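You operate a simulated robot arm through the tools that you are given. There is no shell and no other tool.

You are at the controls of a simulated robot arm. One attempt, no reset.

TASK
Wind 50 cm of beige welt cord and chalk the length.
Fine: leader across, gate shut and counter zeroed before winding; one chalk mark after, no loops.

It is judged by the outcome, as a careful person would: the job done as asked, and still so three seconds after it is handed in. It fails if anything else is knocked over, pushed out of place, dropped, spilled or broken.

THE ROBOT
A 6-joint arm with a three-finger gripper, fixed in place. Base frame: the origin is on the floor under the middle of its stand, x ahead of it, y to its left, z up; the work surface is at about z = 0.895. Units: m, degrees, N and s.
It reaches about 1.213 m from its shoulder. Its first joint turns from -166.0 to 166.0 degrees. Payload 4.89 kg.
The tool frame sits at the grasp point between the pads (the TCP): z along the fingers, y along the line on which they close. The tips reach 0.03 m beyond it. The gripper opens to 0.164 m; its body begins 0.125 m behind the TCP.
Orientation is that of the tool frame in the base frame, as a unit quaternion [x, y, z, w]. With the fingers straight down and closing along the base's y, the tool's x points along the base's -x, its y along +y and its z along -z.

THE INTERFACE
- The arm moves only by the tool step_arm. Its argument "targets" is a list of rows, each a list of 3 entries, a list of its own where there are three numbers: the shift along the base's x, y, z in cm, then the turn, a rotation vector about the base's x, y, z in degrees, then the finger opening in cm, from 0 to 16.4. In form: [[[x, y, z], [ax, ay, az], grip], ...]. A call has 1 to 20 rows; each row shifts and turns the commanded pose from where the row before left it. A row lasts 0.2 s, in which the tool goes at most 0.05 m and 8.6 degrees; a call with a longer step from one row to the next is refused whole, and so is a gripper value outside its range. A pose out of reach is approached as far as the arm can. The call stops where the force on the tool passes 40 N (or 10 N more than at its start, if that is more) or the arm is blocked; 0.2 s more then pass. The fingers move at their own pace (about 0.108 m/s each) and stop on an object; they squeeze with about 41 N. The grip force told is the motor's: it shows also when the fingers shut on nothing. Time passes only in rows, and 0.2 s behind the last, so rows that do not move let the fingers close. It gives the time, the measured TCP pose, the force on the tool (base axes), the opening and the grip force at its end, in the units of the frame above (readings bear some noise), with the torque about the TCP (base axes, N m) and any sound that the robot's microphone picked up.
- Cameras (640 x 400 px; columns grow to the right, rows downward): "scene" is fixed at [0.2223, 0.4989, 1.5789]; the picture's right is [-0.37, -0.93, 0.00], its down [-0.49, 0.20, -0.85] and it looks along [0.79, -0.32, -0.53] (base axes); focal length 341 px, centre (320, 200). "wrist" rides on the gripper at [0.076, -0.002, -0.152] in the tool frame; the picture's right is [0.02, 1.00, 0.00], its down [-0.88, 0.02, -0.47] and it looks along [-0.47, 0.01, 0.88] (tool axes); focal length 247 px, centre (320, 200). There is no depth. A picture from a camera that has moved, and an enlarged one, comes with that camera's place and axes in the base frame and with its lens.
- get_image(camera): a new picture of that camera. The clock stands still meanwhile.
- move_column(by): moves the trunk up (or, below 0, down) by that many m; the arm rides with it, the base frame stays. It gives what a move gives, with no picture.
- inspect(camera, box): a new picture of the part [left, top, right, bottom] of that camera's present view, enlarged. The clock stands still meanwhile.
- finish_job(): hands the job in; it is judged then, once.

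Places have to be worked out from the pictures, the camera data and where the tool is seen. Open the gripper and draw the arm clear of the work before you hand the job in, unless the task says otherwise.

The tools are called after "Emit:" as a command line: name --argument value ..., lists and objects as JSON in quotes. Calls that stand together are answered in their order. step_arm: Moves the arm, as the interface text tells. Its arguments: {"type":"object","properties":{"targets":{"type":"array","items":{"type":"array"}}},"required":["targets"]} The other tools are called the same way: move_column (by) moves the trunk up or down; get_image (camera) takes a picture; inspect (camera, box) takes an enlarged picture of a part of a camera's view; finish_job () hands the job in.

At the start:

```text
time: 0.0
position: [0.6615, 0.2822, 1.3352]
tcp_rot: [0.0, 1.0, -0.001, 0.001]
ft_force: [0.0, 0.8, -0.6]
wrist_torque: [-0.01, 0.0, -0.03]
grip_width: 0.1641
grasp_force: 0.2
trunk travel left (down, up): [-0.175, 0.215]
```

scene: 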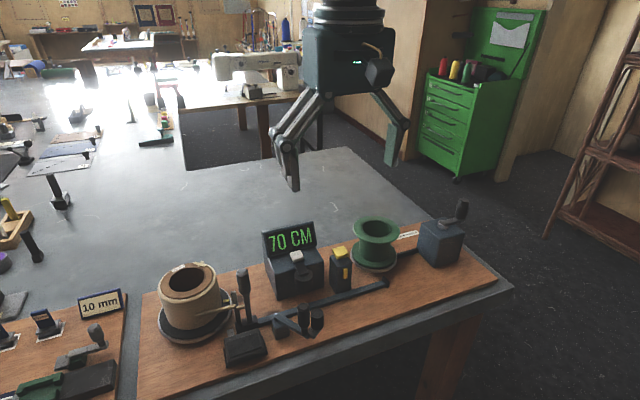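
wrist: 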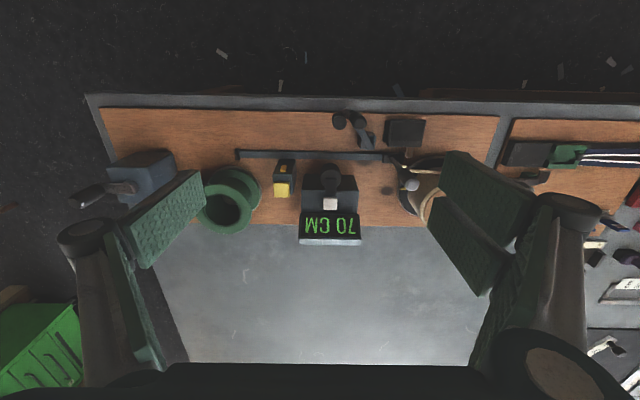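

I begin by looking closely at the winding station: the counter reads 70 CM, a beige cord spool sits left, a green take-up reel right. I enlarge both views to understand the parts.

Emit:
inspect --camera "scene" --box '[130, 180, 350, 380]'

Emit:
inspect --camera "scene" --box '[300, 180, 520, 320]'

Emit:
inspect --camera "wrist" --box '[80, 80, 300, 250]'

Emit:
inspect --camera "wrist" --box '[270, 90, 500, 260]'

```text
2.00 times, centred on (240, 280) of scene
camera zoom: at [0.2223, 0.4989, 1.5789], right [-0.37, -0.93, 0.0], down [-0.49, 0.2, -0.85], along [0.79, -0.32, -0.53], focal length 681 px, centre (480, 40)
```

zoom: 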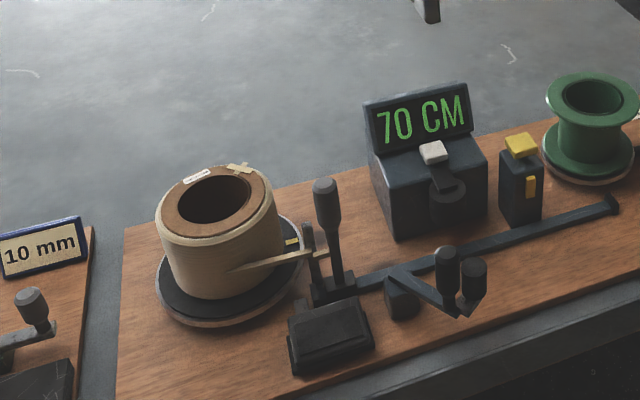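

```text
2.86 times, centred on (410, 250) of scene
camera zoom: at [0.2223, 0.4989, 1.5789], right [-0.37, -0.93, 0.0], down [-0.49, 0.2, -0.85], along [0.79, -0.32, -0.53], focal length 973 px, centre (63, 57)
```

zoom: 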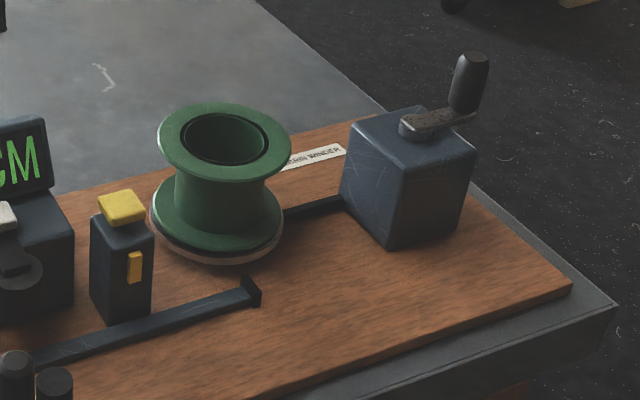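

```text
2.35 times, centred on (190, 165) of wrist
camera zoom: at [0.5852, 0.2814, 1.4883], right [-0.02, 1.0, 0.0], down [0.88, 0.02, 0.47], along [0.47, 0.01, -0.88], focal length 581 px, centre (626, 282)
```

zoom: 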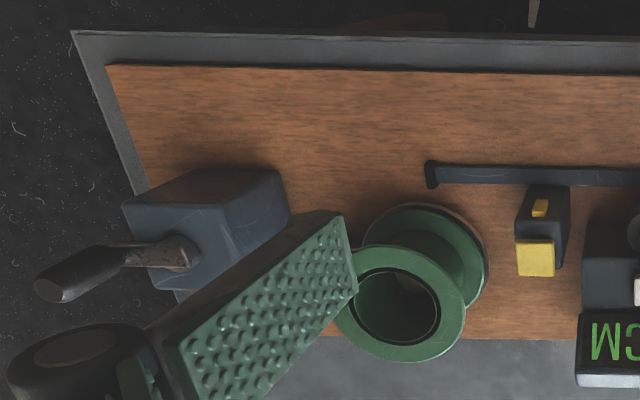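

```text
2.35 times, centred on (385, 175) of wrist
camera zoom: at [0.5852, 0.2814, 1.4883], right [-0.02, 1.0, 0.0], down [0.88, 0.02, 0.47], along [0.47, 0.01, -0.88], focal length 581 px, centre (167, 259)
```

zoom: 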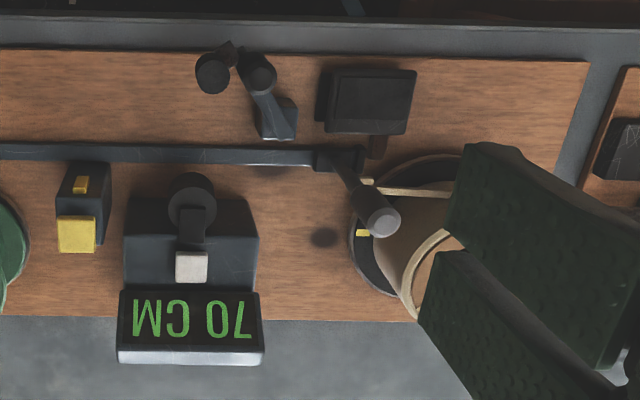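

The station runs along y: supply spool near (0.84, 0.57), a rail from y≈0.44 to 0.09 at x≈0.765, counter near (0.86, 0.31), chalk near (0.83, 0.20), reel near (0.88, 0.06), and crank hub near (0.81, -0.106). I move the wrist camera right and a bit lower for closer views.

Emit:
step_arm --targets '[[[0, -3.5, -1.5], [0, 0, 0], 16.4], [[0, -3.5, -1.5], [0, 0, 0], 16.4], [[0, -3.5, -1.5], [0, 0, 0], 16.4], [[0, -3.5, -1.5], [0, 0, 0], 16.4], [[0, -3.5, -1.5], [0, 0, 0], 16.4], [[0, 0, 0], [0, 0, 0], 16.4]]'

Emit:
get_image --camera "wrist"

Emit:
get_image --camera "scene"

```text
time: 1.4
position: [0.6633, 0.1065, 1.2597]
tcp_rot: [0.001, 1.0, -0.001, 0.0]
ft_force: [0.1, -0.1, 0.1]
wrist_torque: [0.01, -0.01, -0.01]
grip_width: 0.1641
grasp_force: 0.0
trunk travel left (down, up): [-0.175, 0.215]
```

```text
taken
camera wrist: at [0.5878, 0.1051, 1.413], right [-0.02, 1.0, 0.0], down [0.88, 0.02, 0.47], along [0.47, 0.01, -0.88], focal length 247 px, centre (320, 200)
```

wrist: 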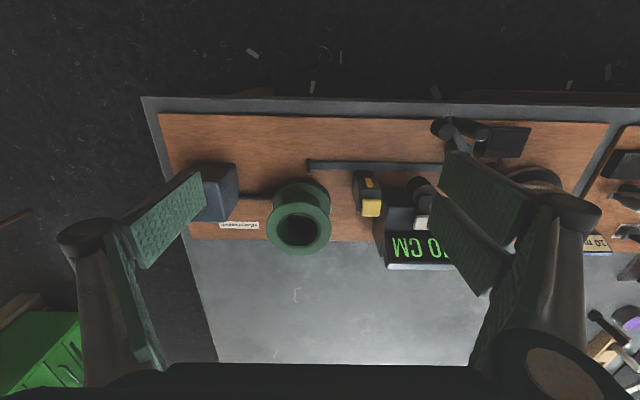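

```text
taken
```

scene: 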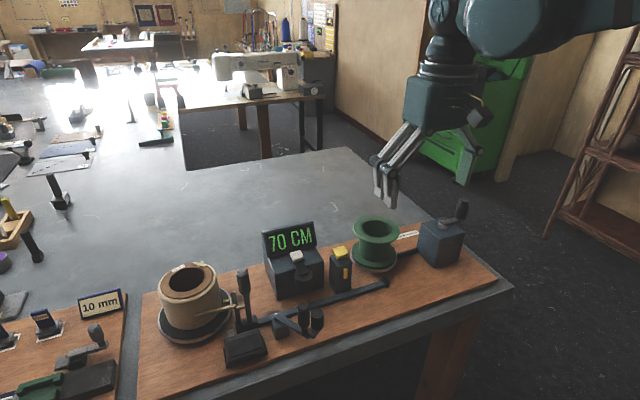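

The view is wide, so I zoom in on the reel, label, chalk and counter in the wrist camera.

Emit:
inspect --camera "wrist" --box '[190, 150, 350, 260]'

Emit:
inspect --camera "wrist" --box '[330, 150, 460, 280]'

Emit:
inspect --camera "scene" --box '[210, 255, 340, 375]'

Emit:
inspect --camera "scene" --box '[250, 215, 370, 305]'

Emit:
inspect --camera "scene" --box '[345, 200, 480, 290]'

Emit:
inspect --camera "scene" --box '[0, 270, 140, 400]'

```text
3.64 times, centred on (270, 205) of wrist
camera zoom: at [0.5878, 0.1051, 1.413], right [-0.02, 1.0, 0.0], down [0.88, 0.02, 0.47], along [0.47, 0.01, -0.88], focal length 898 px, centre (502, 182)
```

zoom: 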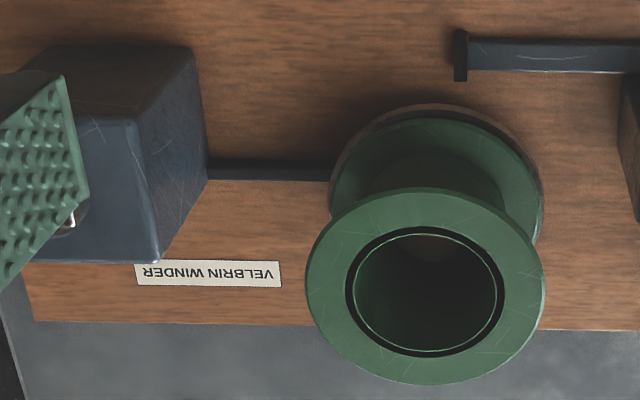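

```text
3.08 times, centred on (395, 215) of wrist
camera zoom: at [0.5878, 0.1051, 1.413], right [-0.02, 1.0, 0.0], down [0.88, 0.02, 0.47], along [0.47, 0.01, -0.88], focal length 760 px, centre (89, 154)
```

zoom: 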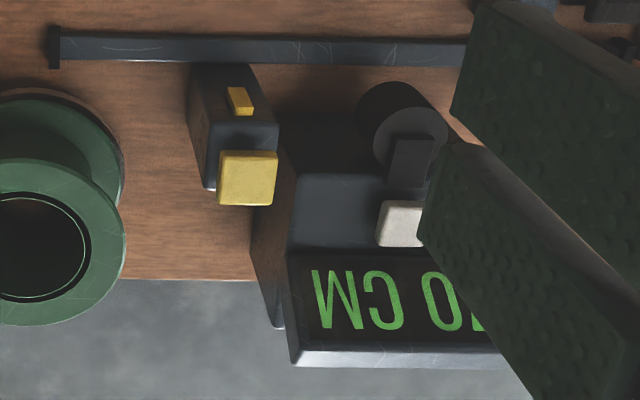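

```text
3.33 times, centred on (275, 315) of scene
camera zoom: at [0.2223, 0.4989, 1.5789], right [-0.37, -0.93, 0.0], down [-0.49, 0.2, -0.85], along [0.79, -0.32, -0.53], focal length 1136 px, centre (470, -183)
```

zoom: 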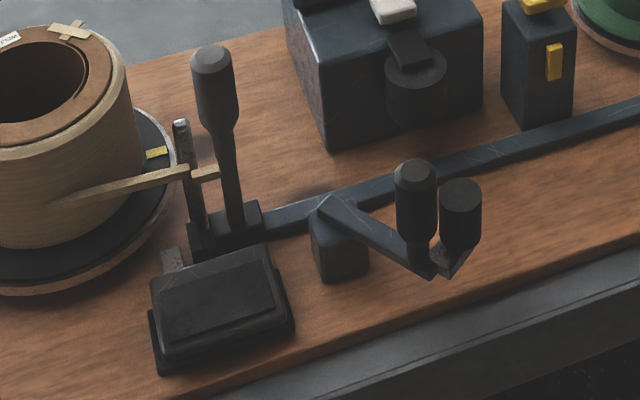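

```text
4.44 times, centred on (310, 260) of scene
camera zoom: at [0.2223, 0.4989, 1.5789], right [-0.37, -0.93, 0.0], down [-0.49, 0.2, -0.85], along [0.79, -0.32, -0.53], focal length 1514 px, centre (364, -67)
```

zoom: 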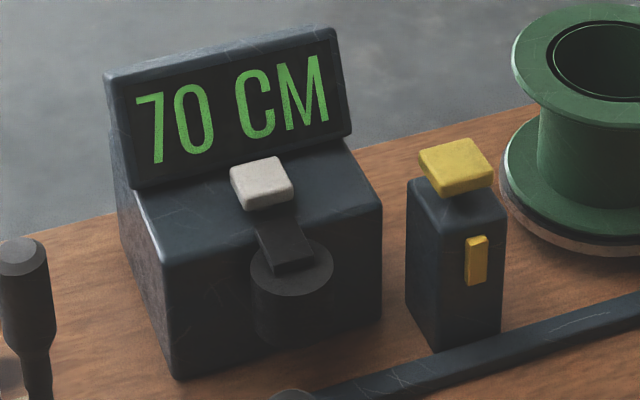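

```text
4.44 times, centred on (412, 245) of scene
camera zoom: at [0.2223, 0.4989, 1.5789], right [-0.37, -0.93, 0.0], down [-0.49, 0.2, -0.85], along [0.79, -0.32, -0.53], focal length 1514 px, centre (-91, 0)
```

zoom: 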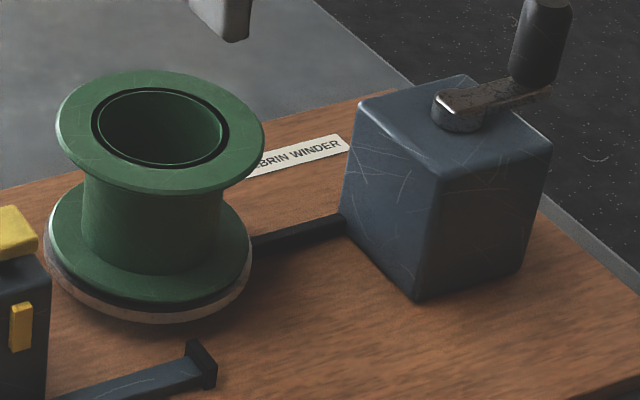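

```text
3.08 times, centred on (70, 335) of scene
camera zoom: at [0.2223, 0.4989, 1.5789], right [-0.37, -0.93, 0.0], down [-0.49, 0.2, -0.85], along [0.79, -0.32, -0.53], focal length 1048 px, centre (1089, -215)
```

zoom: 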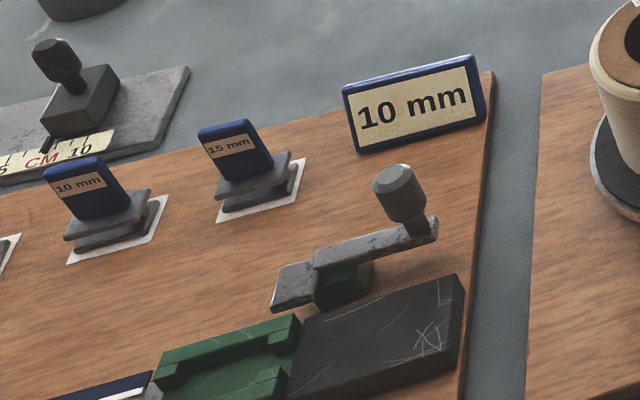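

Working out the parts by two-view rays: carriage handle top ≈ (0.769, 0.451, 1.076), gate knob ≈ (0.669, 0.353, 1.03) with roller beside it, counter wheel ≈ (0.80, 0.308), white zero button ≈ (0.847, 0.308, 1.01), chalk cap ≈ (0.813, 0.205, 1.017), crank grip ≈ (0.806, -0.15, 1.087). I move high above the carriage handle and look again.

Emit:
step_arm --targets '[[[0.9, 3.82, -0.6], [0, 0, 0], 12], [[0.9, 3.82, -0.6], [0, 0, 0], 10], [[0.9, 3.82, -0.6], [0, 0, 0], 10], [[0.9, 3.82, -0.6], [0, 0, 0], 10], [[0.9, 3.82, -0.6], [0, 0, 0], 10], [[0.9, 3.82, -0.6], [0, 0, 0], 10], [[0.9, 3.82, -0.6], [0, 0, 0], 10], [[0.9, 3.82, -0.6], [0, 0, 0], 10], [[0.9, 3.82, -0.6], [0, 0, 0], 10], [[0, 0, 0], [0, 0, 0], 10]]'

Emit:
get_image --camera "wrist"

Emit:
get_image --camera "scene"

```text
time: 3.6
position: [0.7395, 0.4522, 1.2052]
tcp_rot: [0.0, 1.0, 0.0, 0.0]
ft_force: [0.0, 1.1, -0.4]
wrist_torque: [-0.08, 0.1, 0.01]
grip_width: 0.0996
grasp_force: 0.1
trunk travel left (down, up): [-0.175, 0.215]
```

```text
taken
camera wrist: at [0.665, 0.4517, 1.3596], right [-0.02, 1.0, 0.0], down [0.88, 0.02, 0.47], along [0.47, 0.01, -0.88], focal length 247 px, centre (320, 200)
```

wrist: 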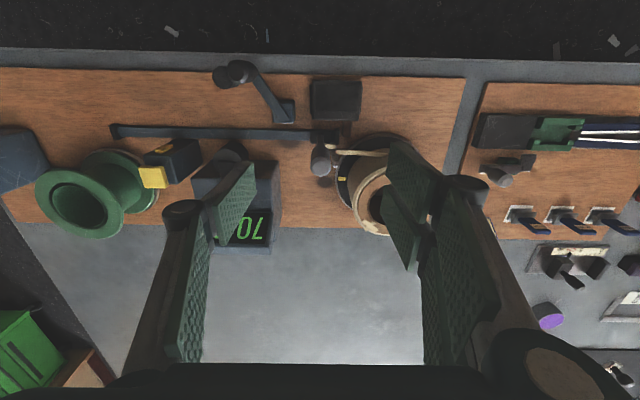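

```text
taken
```

scene: 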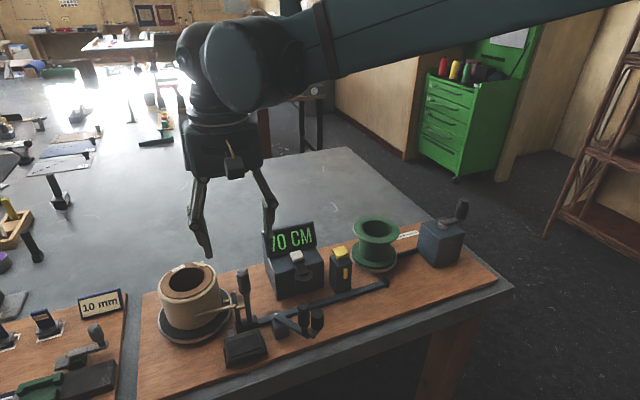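

The carriage handle is visible near the centre line. I zoom in to see the finger layout and the handle relative to them.

Emit:
inspect --camera "wrist" --box '[140, 110, 500, 340]'

Emit:
inspect --camera "scene" --box '[160, 100, 300, 280]'

Emit:
inspect --camera "wrist" --box '[200, 50, 380, 170]'

```text
1.74 times, centred on (320, 225) of wrist
camera zoom: at [0.665, 0.4517, 1.3596], right [-0.02, 1.0, 0.0], down [0.88, 0.02, 0.47], along [0.47, 0.01, -0.88], focal length 430 px, centre (320, 156)
```

zoom: 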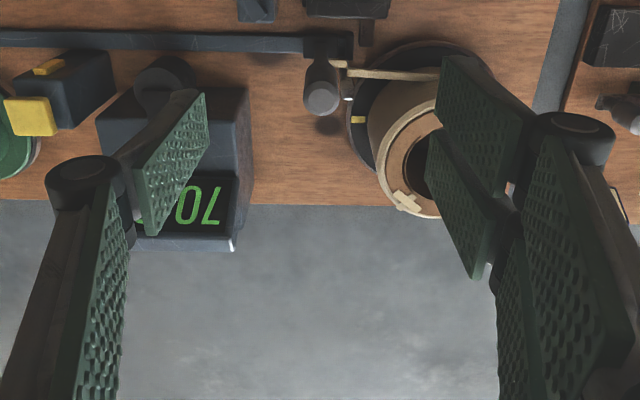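

```text
2.22 times, centred on (230, 190) of scene
camera zoom: at [0.2223, 0.4989, 1.5789], right [-0.37, -0.93, 0.0], down [-0.49, 0.2, -0.85], along [0.79, -0.32, -0.53], focal length 757 px, centre (520, 222)
```

zoom: 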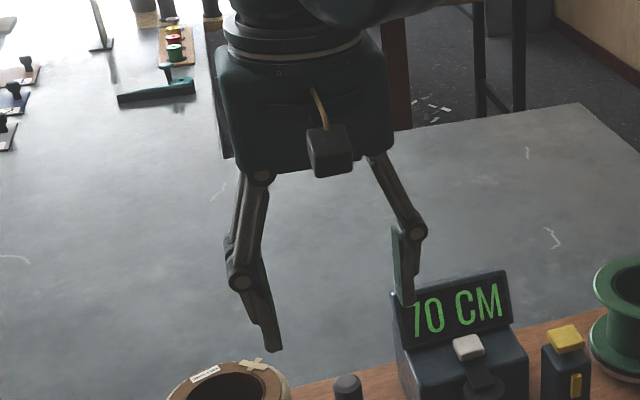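

```text
3.33 times, centred on (290, 110) of wrist
camera zoom: at [0.665, 0.4517, 1.3596], right [-0.02, 1.0, 0.0], down [0.88, 0.02, 0.47], along [0.47, 0.01, -0.88], focal length 823 px, centre (420, 500)
```

zoom: 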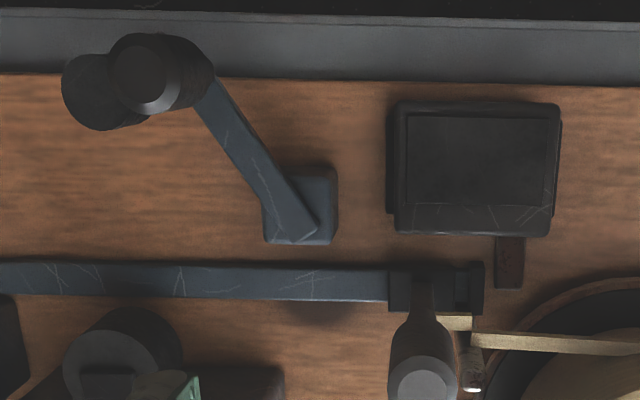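

The pads are about 3 cm wide with two fingers on the +y side and one on the −y side, so a handle on the centre line is gripped well. The handle is at (0.770, 0.453), top 1.076; I centre over it with a 6 cm opening and go down to z≈1.10 first for a check.

Emit:
step_arm --targets '[[[2.85, 0.2, 0], [0, 0, 0], 6.5], [[0, 0, -3], [0, 0, 0], 6.5], [[0, 0, -3], [0, 0, 0], 6.5], [[0, 0, -3], [0, 0, 0], 6.5], [[0, 0, 0], [0, 0, 0], 6.5]]'

Emit:
inspect --camera "wrist" --box '[200, 80, 440, 280]'

Emit:
inspect --camera "scene" --box '[160, 160, 330, 350]'

```text
time: 4.8
position: [0.7704, 0.4539, 1.114]
tcp_rot: [0.0, 1.0, 0.0, 0.0]
ft_force: [-0.3, -0.4, 1.1]
wrist_torque: [-0.01, 0.02, -0.02]
grip_width: 0.0649
grasp_force: 0.1
trunk travel left (down, up): [-0.175, 0.215]
```

```text
2.00 times, centred on (320, 180) of wrist
camera zoom: at [0.6952, 0.4519, 1.2672], right [-0.02, 1.0, 0.0], down [0.88, 0.02, 0.47], along [0.47, 0.01, -0.88], focal length 494 px, centre (320, 240)
```

zoom: 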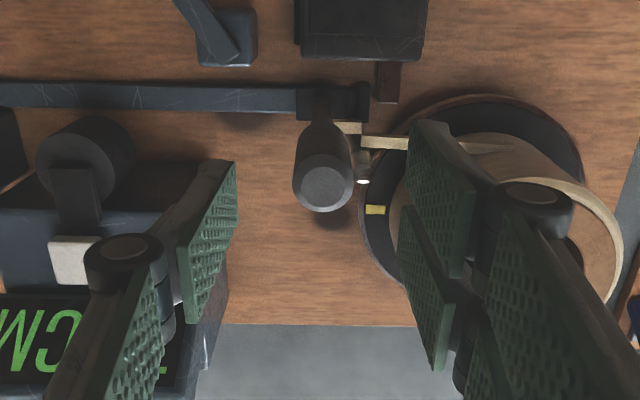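

```text
2.11 times, centred on (245, 255) of scene
camera zoom: at [0.2223, 0.4989, 1.5789], right [-0.37, -0.93, 0.0], down [-0.49, 0.2, -0.85], along [0.79, -0.32, -0.53], focal length 717 px, centre (478, 84)
```

zoom: 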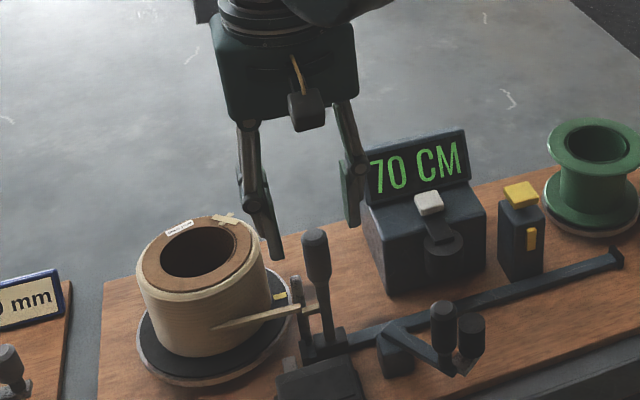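

The handle is centred between the fingers at about (0.774, 0.455). I lower to z≈1.055 and close on the grip.

Emit:
step_arm --targets '[[[0.3, 0.0, -2], [0, 0, 0], 6.5], [[0, 0, -2], [0, 0, 0], 6.5], [[0, 0, -1.9], [0, 0, 0], 6.5], [[0, 0, 0], [0, 0, 0], 5.0], [[0, 0, 0], [0, 0, 0], 3.0], [[0, 0, 0], [0, 0, 0], 1.0], [[0, 0, 0], [0, 0, 0], 1.0]]'

Emit:
get_image --camera "wrist"

Emit:
inspect --camera "scene" --box '[160, 180, 330, 350]'

```text
time: 6.4
position: [0.7729, 0.4547, 1.057]
tcp_rot: [-0.001, 1.0, 0.0, -0.001]
ft_force: [-1.0, -2.3, -4.3]
wrist_torque: [-0.04, -0.1, 0.05]
grip_width: 0.0246
grasp_force: 45.0
trunk travel left (down, up): [-0.175, 0.215]
```

```text
taken
camera wrist: at [0.6975, 0.4529, 1.2118], right [-0.02, 1.0, 0.0], down [0.88, 0.02, 0.47], along [0.47, 0.01, -0.88], focal length 247 px, centre (320, 200)
```

wrist: 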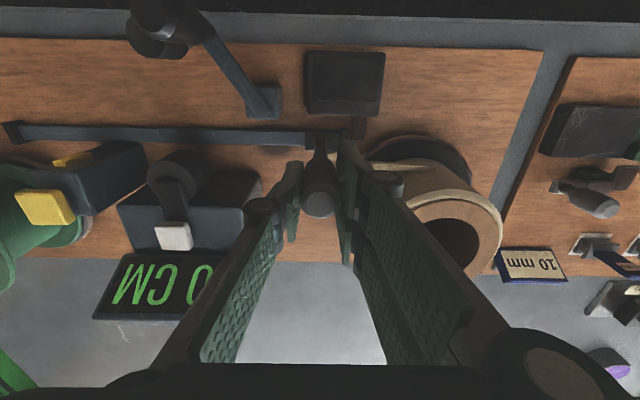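

```text
2.35 times, centred on (245, 265) of scene
camera zoom: at [0.2223, 0.4989, 1.5789], right [-0.37, -0.93, 0.0], down [-0.49, 0.2, -0.85], along [0.79, -0.32, -0.53], focal length 802 px, centre (496, 47)
```

zoom: 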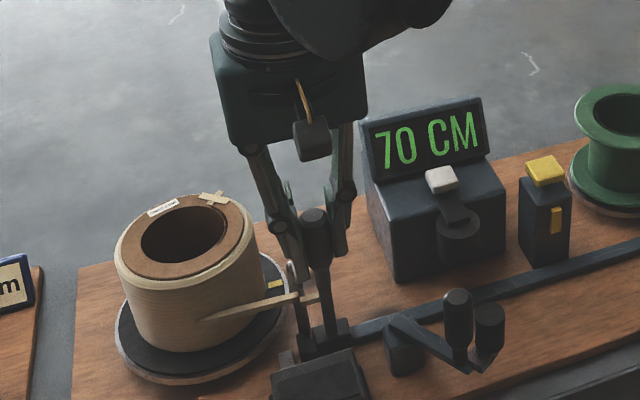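

The handle is gripped at 2.5 cm with small forces. I start sliding the carriage toward −y gently to confirm it moves.

Emit:
step_arm --targets '[[[0, -0.8, 0], [0, 0, 0], 1.0], [[0, -1.2, 0], [0, 0, 0], 1.0], [[0, -1.5, 0], [0, 0, 0], 1.0], [[0, -1.5, 0], [0, 0, 0], 1.0], [[0, 0, 0], [0, 0, 0], 1.0]]'

Emit:
get_image --camera "scene"

```text
time: 7.6
position: [0.7722, 0.4009, 1.0553]
tcp_rot: [-0.001, 1.0, 0.0, 0.0]
ft_force: [-7.8, -0.7, 30.0]
wrist_torque: [-0.01, 0.6, -0.02]
grip_width: 0.0247
grasp_force: 45.4
trunk travel left (down, up): [-0.175, 0.215]
```

```text
taken
```

scene: 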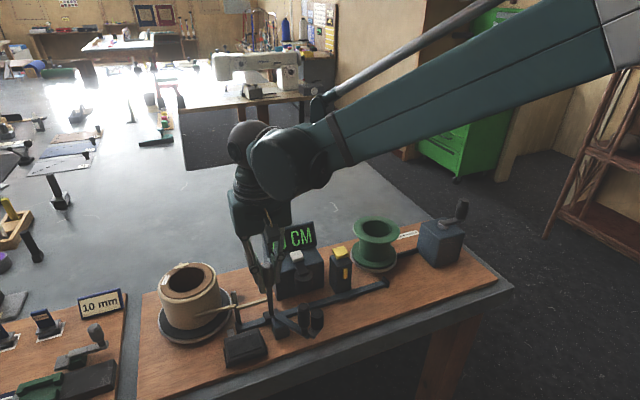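

The carriage slides with the hand (cord follows), but a rigid grip builds a 30 N vertical load. I loosen the fingers to a cage of 3.1 cm so the +y fingers just push, and continue.

Emit:
step_arm --targets '[[[0, 0, 0], [0, 0, 0], 3.1], [[0, 0, 0.2], [0, 0, 0], 3.1], [[0, -1.0, 0], [0, 0, 0], 3.1], [[0, -1.5, 0], [0, 0, 0], 3.1], [[0, -1.5, 0], [0, 0, 0], 3.1], [[0, -1.5, 0], [0, 0, 0], 3.1], [[0, 0, 0], [0, 0, 0], 3.1]]'

Emit:
get_image --camera "wrist"

Emit:
get_image --camera "scene"

```text
time: 9.2
position: [0.7733, 0.3487, 1.0564]
tcp_rot: [0.001, 1.0, 0.0, -0.001]
ft_force: [-0.1, 0.4, -0.3]
wrist_torque: [0.06, 0.0, -0.02]
grip_width: 0.031
grasp_force: 0.1
trunk travel left (down, up): [-0.175, 0.215]
```

```text
taken
camera wrist: at [0.6977, 0.3469, 1.2108], right [-0.02, 1.0, 0.0], down [0.88, 0.02, 0.47], along [0.47, 0.01, -0.88], focal length 247 px, centre (320, 200)
```

wrist: 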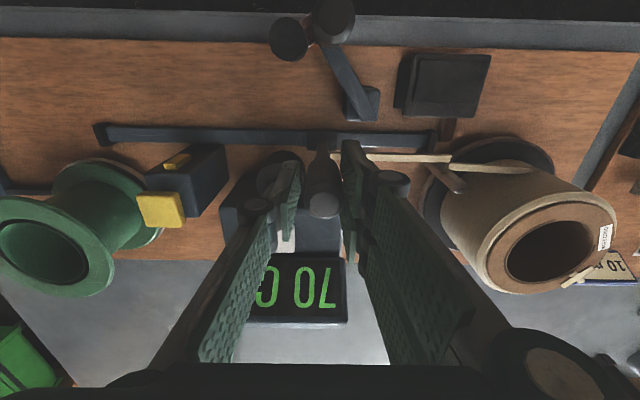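

```text
taken
```

scene: 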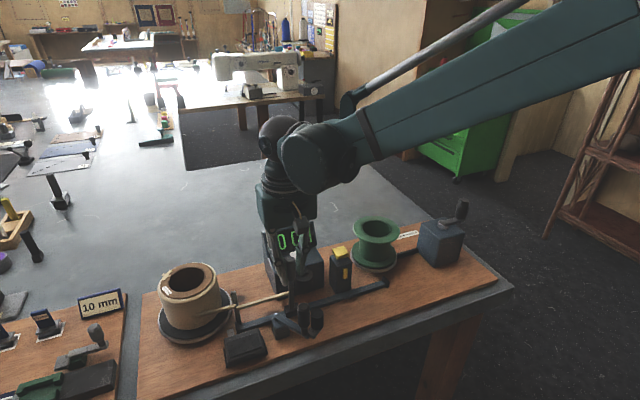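

The carriage follows freely with almost no force, and the cord is stretched from the spool through its feed post. I continue toward the far end, stopping at y≈0.15 to check.

Emit:
step_arm --targets '[[[0, -1.5, 0], [0, 0, 0], 3.1], [[0, -2, 0], [0, 0, 0], 3.1], [[0, -2, 0], [0, 0, 0], 3.1], [[0, -2, 0], [0, 0, 0], 3.1], [[0, -2, 0], [0, 0, 0], 3.1], [[0, -2, 0], [0, 0, 0], 3.1], [[0, -2, 0], [0, 0, 0], 3.1], [[0, -2, 0], [0, 0, 0], 3.1], [[0, -2, 0], [0, 0, 0], 3.1], [[0, -2, 0], [0, 0, 0], 3.1], [[0, 0, 0], [0, 0, 0], 3.1]]'

Emit:
get_image --camera "wrist"

Emit:
get_image --camera "scene"

```text
time: 11.6
position: [0.7738, 0.154, 1.056]
tcp_rot: [0.0, 1.0, 0.0, 0.0]
ft_force: [-0.3, -0.4, 0.8]
wrist_torque: [-0.04, 0.01, 0.01]
grip_width: 0.0312
grasp_force: 0.1
trunk travel left (down, up): [-0.175, 0.215]
```

```text
taken
camera wrist: at [0.6985, 0.1529, 1.2105], right [-0.02, 1.0, 0.0], down [0.88, 0.02, 0.47], along [0.47, 0.01, -0.88], focal length 247 px, centre (320, 200)
```

wrist: 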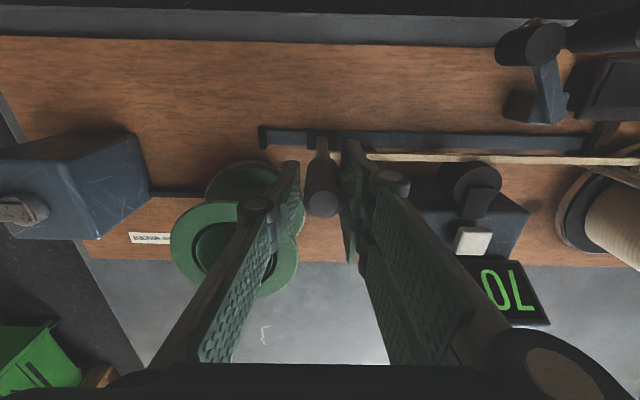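

```text
taken
```

scene: 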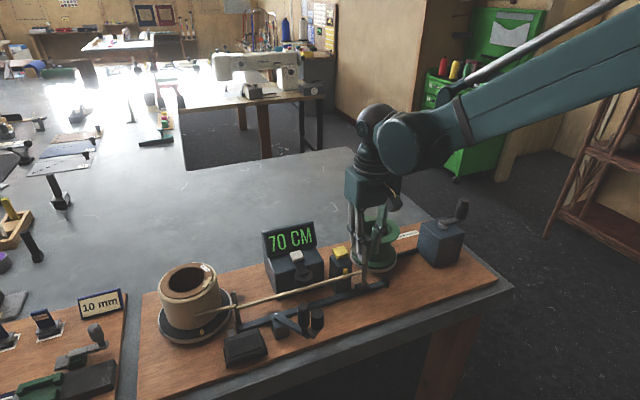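

The cord is stretched along the rail; about 4–5 cm remain to the end stop. I advance 4 cm slowly and check.

Emit:
step_arm --targets '[[[0, -1, 0], [0, 0, 0], 3.1], [[0, -1, 0], [0, 0, 0], 3.1], [[0, -0.8, 0], [0, 0, 0], 3.1], [[0, -0.6, 0], [0, 0, 0], 3.1], [[0, -0.4, 0], [0, 0, 0], 3.1], [[0, -0.3, 0], [0, 0, 0], 3.1], [[0, 0, 0], [0, 0, 0], 3.1]]'

Emit:
inspect --camera "wrist" --box '[180, 80, 420, 260]'

Emit:
inspect --camera "scene" --box '[300, 190, 480, 320]'

```text
time: 13.2
position: [0.7735, 0.1132, 1.0593]
tcp_rot: [0.0, 1.0, 0.0, 0.0]
ft_force: [0.2, -0.4, -0.3]
wrist_torque: [0.02, 0.01, 0.0]
grip_width: 0.0313
grasp_force: 0.3
trunk travel left (down, up): [-0.175, 0.215]
```

```text
2.22 times, centred on (300, 170) of wrist
camera zoom: at [0.698, 0.1111, 1.213], right [-0.02, 1.0, 0.0], down [0.88, 0.02, 0.47], along [0.47, 0.01, -0.88], focal length 549 px, centre (364, 267)
```

zoom: 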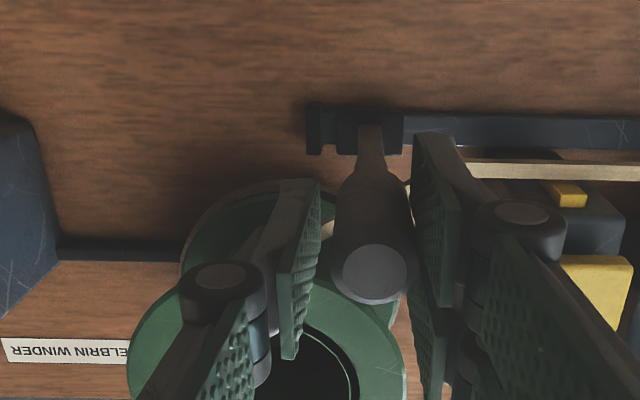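

```text
3.08 times, centred on (390, 255) of scene
camera zoom: at [0.2223, 0.4989, 1.5789], right [-0.37, -0.93, 0.0], down [-0.49, 0.2, -0.85], along [0.79, -0.32, -0.53], focal length 1048 px, centre (105, 31)
```

zoom: 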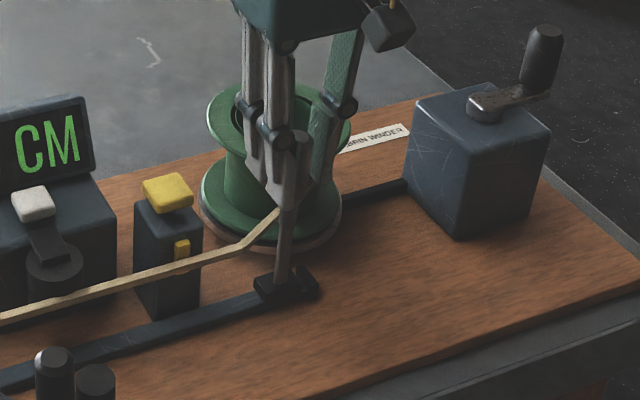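

The leader has reached the reel (the cord now bends onto the green drum) and the carriage is nearly at the stop. I push a little more in tiny steps to seat it.

Emit:
step_arm --targets '[[[0, -0.3, 0], [0, 0, 0], 3.1], [[0, -0.3, 0], [0, 0, 0], 3.1], [[0, -0.2, 0], [0, 0, 0], 3.1], [[0, 0, 0], [0, 0, 0], 3.1]]'

Emit:
inspect --camera "wrist" --box '[180, 80, 420, 260]'

Emit:
inspect --camera "scene" --box '[300, 190, 480, 320]'

```text
time: 14.2
position: [0.7725, 0.1068, 1.0589]
tcp_rot: [0.0, 1.0, 0.001, 0.0]
ft_force: [1.3, 26.5, 0.6]
wrist_torque: [0.75, -0.15, -0.11]
grip_width: 0.0415
grasp_force: 13.0
trunk travel left (down, up): [-0.175, 0.215]
```

```text
2.22 times, centred on (300, 170) of wrist
camera zoom: at [0.6973, 0.1043, 1.2127], right [-0.02, 1.0, 0.0], down [0.88, 0.02, 0.47], along [0.47, 0.01, -0.88], focal length 549 px, centre (364, 267)
```

zoom: 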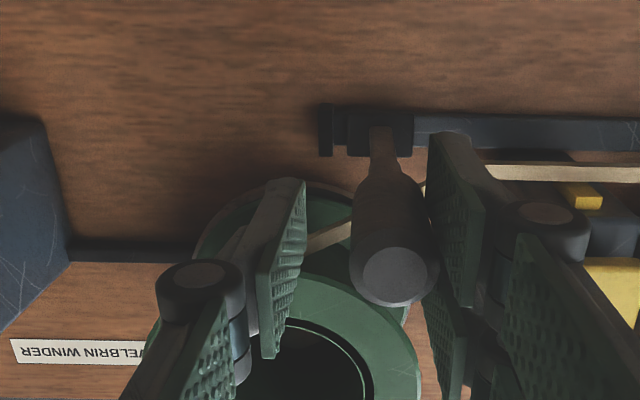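

```text
3.08 times, centred on (390, 255) of scene
camera zoom: at [0.2223, 0.4989, 1.5789], right [-0.37, -0.93, 0.0], down [-0.49, 0.2, -0.85], along [0.79, -0.32, -0.53], focal length 1048 px, centre (105, 31)
```

zoom: 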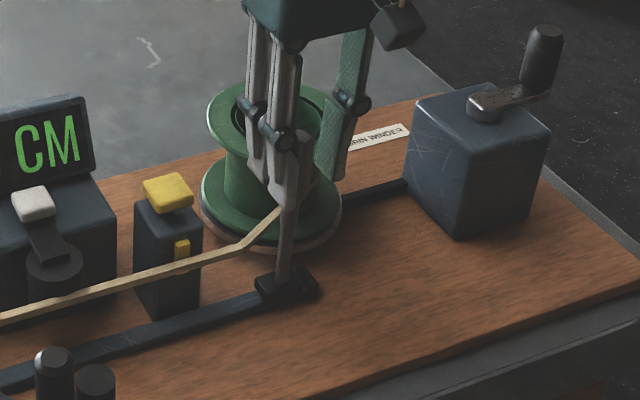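

The 26 N push shows the carriage is hard against its end stop, with the cord hooked on the reel. I relax, open the fingers and lift straight up.

Emit:
step_arm --targets '[[[0, 0.8, 0], [0, 0, 0], 5.0], [[0, 0, 0], [0, 0, 0], 6.5], [[0, 0, 2], [0, 0, 0], 6.5], [[0, 0, 4], [0, 0, 0], 6.5], [[0, 0, 4.5], [0, 0, 0], 6.5], [[0, 0, 4.5], [0, 0, 0], 6.5], [[-4, 0, 0], [0, 0, 0], 6.5], [[0, 0, 0], [0, 0, 0], 6.5]]'

Emit:
get_image --camera "wrist"

Emit:
inspect --camera "scene" --box '[210, 200, 400, 350]'

```text
time: 16.0
position: [0.7308, 0.1117, 1.2086]
tcp_rot: [0.0, 1.0, 0.0, 0.0]
ft_force: [0.9, 0.7, 0.2]
wrist_torque: [0.02, -0.09, 0.02]
grip_width: 0.0648
grasp_force: 0.1
trunk travel left (down, up): [-0.175, 0.215]
```

```text
taken
camera wrist: at [0.6551, 0.1095, 1.3619], right [-0.02, 1.0, 0.0], down [0.88, 0.02, 0.47], along [0.47, 0.01, -0.88], focal length 247 px, centre (320, 200)
```

wrist: 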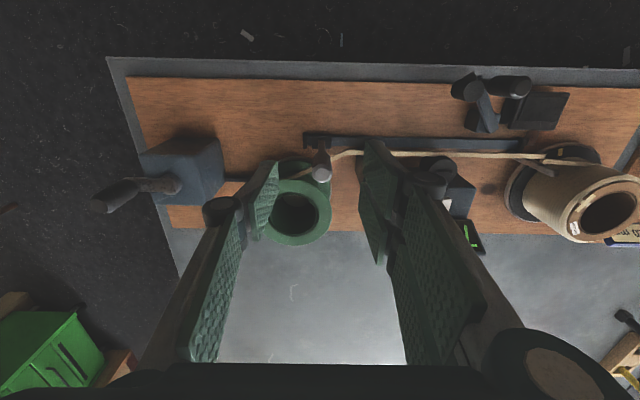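

```text
2.67 times, centred on (305, 275) of scene
camera zoom: at [0.2223, 0.4989, 1.5789], right [-0.37, -0.93, 0.0], down [-0.49, 0.2, -0.85], along [0.79, -0.32, -0.53], focal length 908 px, centre (360, 0)
```

zoom: 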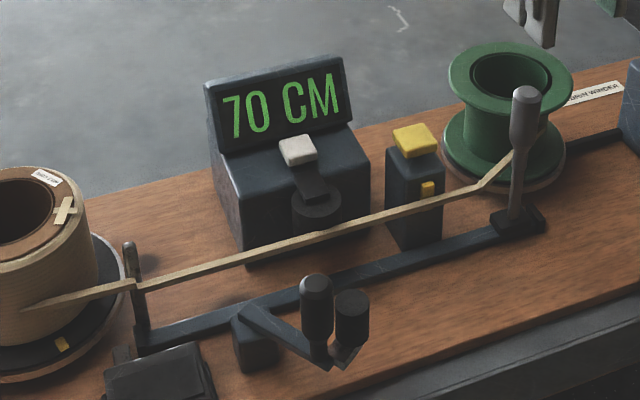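

The cord now runs from the fixed feed post past the counter wheel and chalk to the reel, and the carriage stays at the far end. Next is the gate: I move over its knob to locate knob, roller and pivot accurately.

Emit:
step_arm --targets '[[[-1.4, 3.4, 0], [0, 0, 0], 6.5], [[-1.4, 3.4, 0], [0, 0, 0], 6.5], [[-1.4, 3.4, 0], [0, 0, 0], 6.5], [[-1.4, 3.4, 0], [0, 0, 0], 6.5], [[-1.4, 3.4, 0], [0, 0, 0], 6.5], [[-1.4, 3.4, 0], [0, 0, 0], 6.5], [[-1.4, 3.4, -1], [0, 0, 0], 6.5], [[0, 0, 0], [0, 0, 0], 6.5]]'

Emit:
get_image --camera "wrist"

Emit:
inspect --camera "wrist" --box '[230, 100, 410, 230]'

```text
time: 17.8
position: [0.6341, 0.3519, 1.1927]
tcp_rot: [0.001, 1.0, 0.0, 0.0]
ft_force: [-0.2, 0.0, 0.2]
wrist_torque: [-0.02, -0.03, 0.0]
grip_width: 0.0649
grasp_force: 0.1
trunk travel left (down, up): [-0.175, 0.215]
```

```text
taken
camera wrist: at [0.5584, 0.3515, 1.3474], right [-0.02, 1.0, 0.0], down [0.88, 0.02, 0.47], along [0.47, 0.01, -0.88], focal length 247 px, centre (320, 200)
```

wrist: 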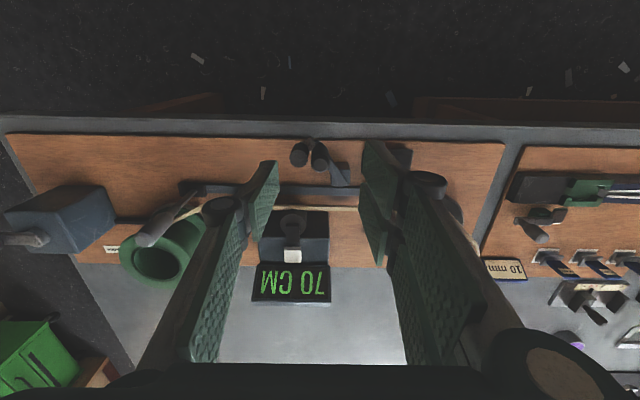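

```text
3.08 times, centred on (320, 165) of wrist
camera zoom: at [0.5584, 0.3515, 1.3474], right [-0.02, 1.0, 0.0], down [0.88, 0.02, 0.47], along [0.47, 0.01, -0.88], focal length 760 px, centre (320, 308)
```

zoom: 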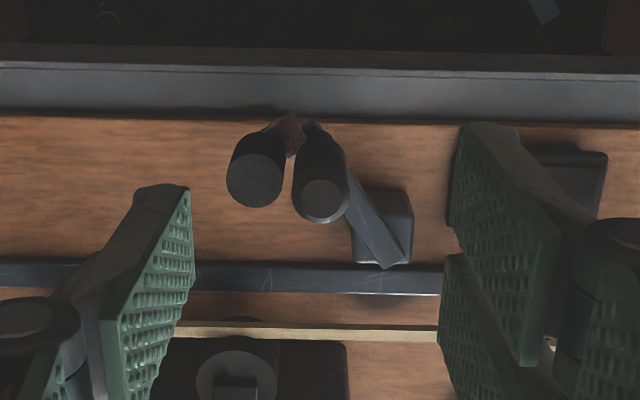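

Knob top ≈ (0.671, 0.354, 1.033), roller ≈ (0.680, 0.322, 0.99), pivot ≈ (0.735, 0.394); shutting means swinging about 54° counter-clockwise so the roller meets the counter wheel. I turn the hand 60° so its closing line follows that motion, and centre it over the knob.

Emit:
step_arm --targets '[[[0.46, 0.02, 0], [0, 0, 7.5], 5.5], [[0.46, 0.02, 0], [0, 0, 7.5], 5.5], [[0.46, 0.02, 0], [0, 0, 7.5], 5.5], [[0.46, 0.02, 0], [0, 0, 7.5], 5.5], [[0.46, 0.02, 0], [0, 0, 7.5], 5.5], [[0.46, 0.02, 0], [0, 0, 7.5], 5.5], [[0.46, 0.02, 0], [0, 0, 7.5], 5.5], [[0.46, 0.02, 0], [0, 0, 7.5], 5.5], [[0, 0, -3], [0, 0, 0], 5.5], [[0, 0, -3], [0, 0, 0], 5.5], [[0, 0, 0], [0, 0, 0], 5.5]]'

Emit:
get_image --camera "wrist"

Emit:
get_image --camera "scene"

```text
time: 20.2
position: [0.6724, 0.352, 1.1395]
tcp_rot: [-0.5, 0.866, 0.0, 0.0]
ft_force: [0.4, 0.1, 0.7]
wrist_torque: [-0.02, 0.04, 0.0]
grip_width: 0.0549
grasp_force: 0.1
trunk travel left (down, up): [-0.175, 0.215]
```

```text
taken
camera wrist: at [0.6356, 0.2857, 1.2935], right [-0.88, 0.48, 0.0], down [0.42, 0.77, 0.47], along [0.23, 0.41, -0.88], focal length 247 px, centre (320, 200)
```

wrist: 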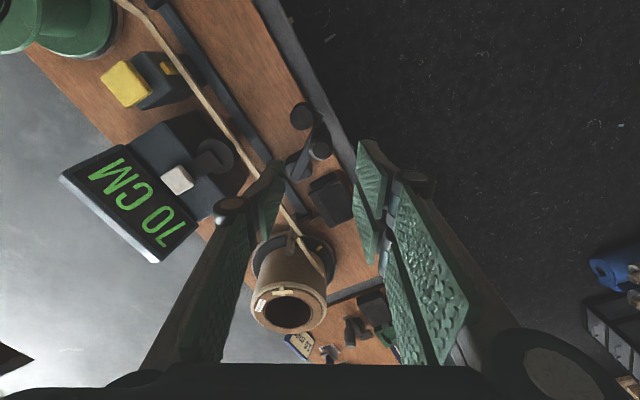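

```text
taken
```

scene: 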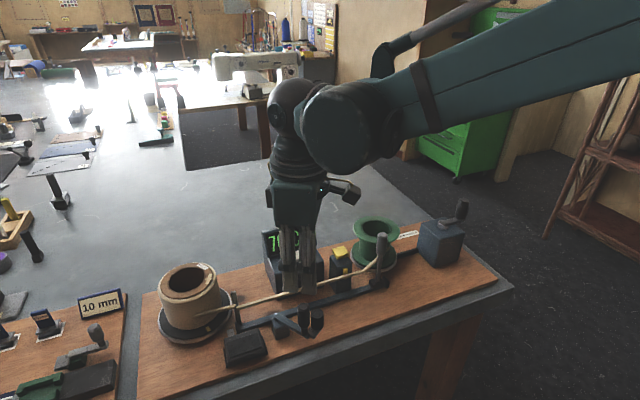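

The knob is centred between the fingers in the wrist view (predicted pixel 321,149 matches). I descend to z≈1.032 (tips just above the roller) and narrow the fingers to a cage.

Emit:
step_arm --targets '[[[0, 0.1, -3], [0, 0, 0], 5.5], [[0, 0, -3], [0, 0, 0], 5.5], [[0, 0, -2.5], [0, 0, 0], 5.5], [[0, 0, -1.2], [0, 0, 0], 5.5], [[0, 0, -0.8], [0, 0, 0], 5.5], [[0, 0, 0], [0, 0, 0], 4], [[0, 0, 0], [0, 0, 0], 3.0], [[0, 0, 0], [0, 0, 0], 3.0]]'

Emit:
inspect --camera "wrist" --box '[210, 80, 430, 260]'

Emit:
inspect --camera "scene" --box '[220, 220, 380, 350]'

```text
time: 22.0
position: [0.6724, 0.3542, 1.0333]
tcp_rot: [-0.5, 0.866, -0.001, 0.001]
ft_force: [0.3, 0.3, -0.2]
wrist_torque: [0.0, -0.01, 0.01]
grip_width: 0.0301
grasp_force: 0.0
trunk travel left (down, up): [-0.175, 0.215]
```

```text
2.22 times, centred on (320, 170) of wrist
camera zoom: at [0.6363, 0.2871, 1.1866], right [-0.88, 0.48, 0.0], down [0.42, 0.77, 0.47], along [0.23, 0.41, -0.88], focal length 549 px, centre (320, 267)
```

zoom: 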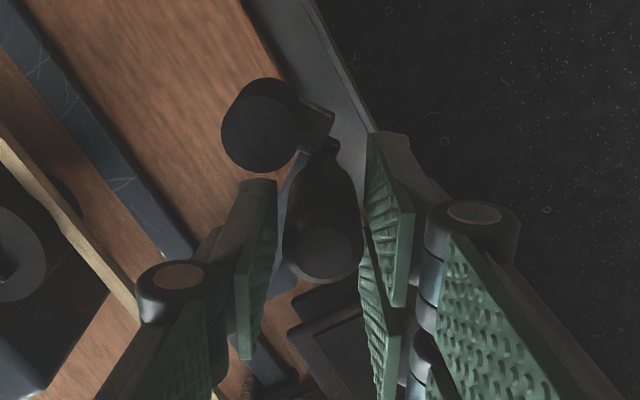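

```text
3.08 times, centred on (300, 285) of scene
camera zoom: at [0.2223, 0.4989, 1.5789], right [-0.37, -0.93, 0.0], down [-0.49, 0.2, -0.85], along [0.79, -0.32, -0.53], focal length 1048 px, centre (382, -62)
```

zoom: 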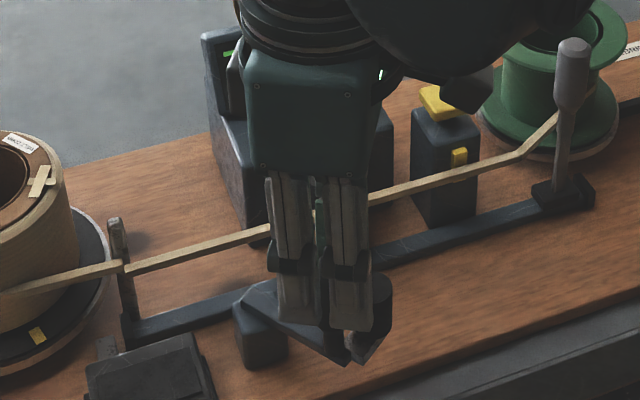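

The knob is inside the cage with no contact force. I follow the arc around the pivot for the first 30° and check.

Emit:
step_arm --targets '[[[0.45, -0.63, 0], [0, 0, 0], 3.0], [[0.52, -0.59, 0], [0, 0, 0], 3.0], [[0.57, -0.53, 0], [0, 0, 0], 3.0], [[0.63, -0.46, 0], [0, 0, 0], 3.0], [[0.67, -0.4, 0], [0, 0, 0], 3.0], [[0, 0, 0], [0, 0, 0], 3.0]]'

Emit:
inspect --camera "wrist" --box '[210, 80, 430, 260]'

Emit:
inspect --camera "scene" --box '[220, 220, 380, 350]'

```text
time: 23.4
position: [0.7013, 0.3287, 1.0337]
tcp_rot: [-0.5, 0.866, 0.0, 0.0]
ft_force: [-0.8, 0.3, 0.7]
wrist_torque: [-0.02, -0.02, 0.0]
grip_width: 0.0303
grasp_force: 0.0
trunk travel left (down, up): [-0.175, 0.215]
```

```text
2.22 times, centred on (320, 170) of wrist
camera zoom: at [0.665, 0.2614, 1.1875], right [-0.88, 0.48, 0.0], down [0.42, 0.77, 0.47], along [0.23, 0.41, -0.88], focal length 549 px, centre (320, 267)
```

zoom: 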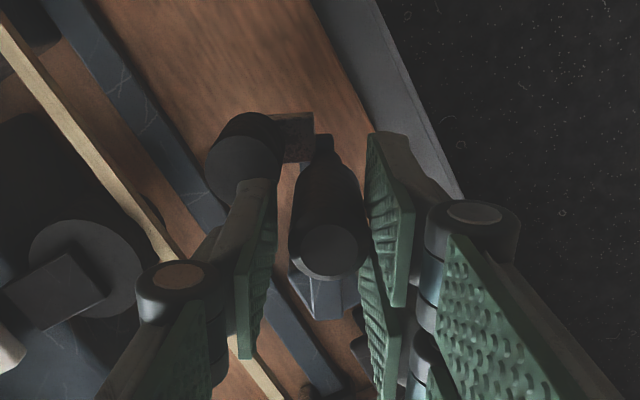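

```text
3.08 times, centred on (300, 285) of scene
camera zoom: at [0.2223, 0.4989, 1.5789], right [-0.37, -0.93, 0.0], down [-0.49, 0.2, -0.85], along [0.79, -0.32, -0.53], focal length 1048 px, centre (382, -62)
```

zoom: 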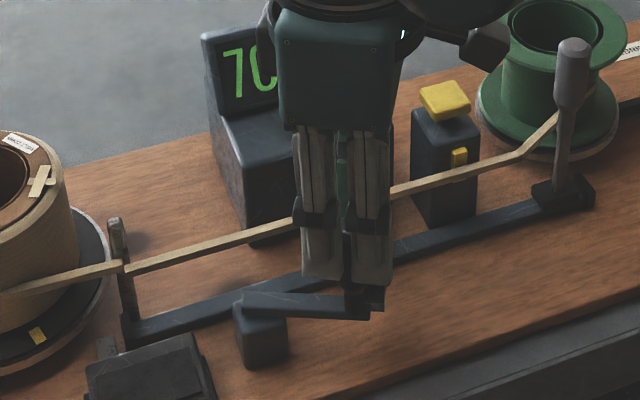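

The gate swings freely. I continue along the arc for the next 18–24°, watching the force.

Emit:
step_arm --targets '[[[0.71, -0.33, 0], [0, 0, 0], 3.0], [[0.74, -0.25, 0], [0, 0, 0], 3.0], [[0.6, -0.15, 0], [0, 0, 0], 3.0], [[0.4, -0.07, 0], [0, 0, 0], 3.0], [[0, 0, 0], [0, 0, 0], 3.0]]'

Emit:
inspect --camera "wrist" --box '[210, 80, 430, 260]'

Emit:
inspect --camera "scene" --box '[220, 220, 380, 350]'

```text
time: 24.6
position: [0.7251, 0.3191, 1.0345]
tcp_rot: [-0.499, 0.866, 0.0, 0.0]
ft_force: [-0.1, 0.0, 0.4]
wrist_torque: [-0.03, -0.02, -0.01]
grip_width: 0.0299
grasp_force: 0.1
trunk travel left (down, up): [-0.175, 0.215]
```

```text
2.22 times, centred on (320, 170) of wrist
camera zoom: at [0.6888, 0.252, 1.1882], right [-0.88, 0.48, 0.0], down [0.42, 0.77, 0.47], along [0.23, 0.41, -0.88], focal length 549 px, centre (320, 267)
```

zoom: 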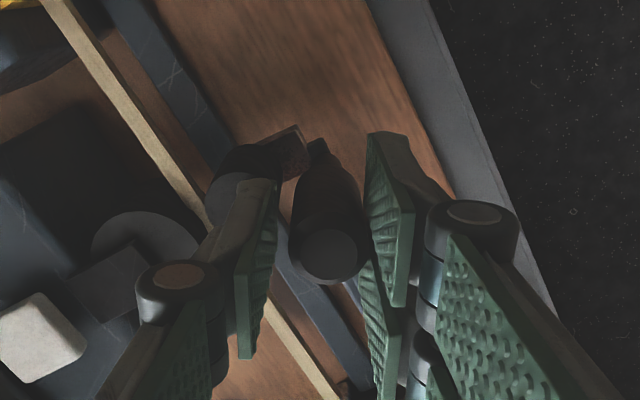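

```text
3.08 times, centred on (300, 285) of scene
camera zoom: at [0.2223, 0.4989, 1.5789], right [-0.37, -0.93, 0.0], down [-0.49, 0.2, -0.85], along [0.79, -0.32, -0.53], focal length 1048 px, centre (382, -62)
```

zoom: 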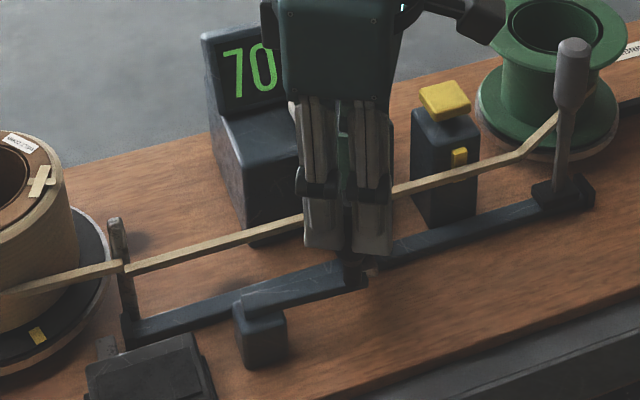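

The roller is almost at the cord and there is still no resistance. I continue in small steps until it bears on the wheel.

Emit:
step_arm --targets '[[[0.4, -0.03, 0], [0, 0, 0], 3.0], [[0.4, 0, 0], [0, 0, 0], 3.0], [[0.3, 0, 0], [0, 0, 0], 3.0], [[0.3, 0.02, 0], [0, 0, 0], 3.0], [[0, 0, 0], [0, 0, 0], 3.0]]'

Emit:
inspect --camera "wrist" --box '[210, 80, 430, 260]'

Emit:
inspect --camera "scene" --box '[220, 220, 380, 350]'

```text
time: 25.8
position: [0.7392, 0.3199, 1.0338]
tcp_rot: [-0.5, 0.866, 0.0, 0.0]
ft_force: [-34.8, -3.5, -0.7]
wrist_torque: [-0.08, 0.95, 0.32]
grip_width: 0.0418
grasp_force: 14.0
trunk travel left (down, up): [-0.175, 0.215]
```

```text
2.22 times, centred on (320, 170) of wrist
camera zoom: at [0.7013, 0.2525, 1.1875], right [-0.88, 0.48, 0.0], down [0.42, 0.77, 0.47], along [0.23, 0.41, -0.88], focal length 549 px, centre (320, 267)
```

zoom: 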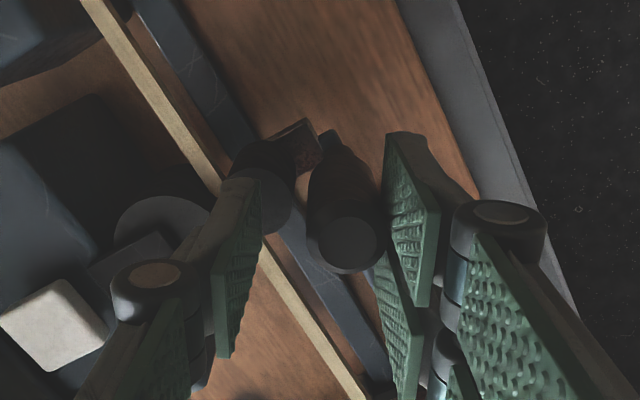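

```text
3.08 times, centred on (300, 285) of scene
camera zoom: at [0.2223, 0.4989, 1.5789], right [-0.37, -0.93, 0.0], down [-0.49, 0.2, -0.85], along [0.79, -0.32, -0.53], focal length 1048 px, centre (382, -62)
```

zoom: 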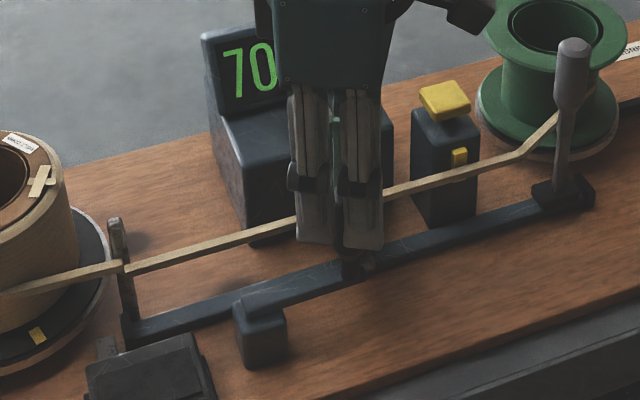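

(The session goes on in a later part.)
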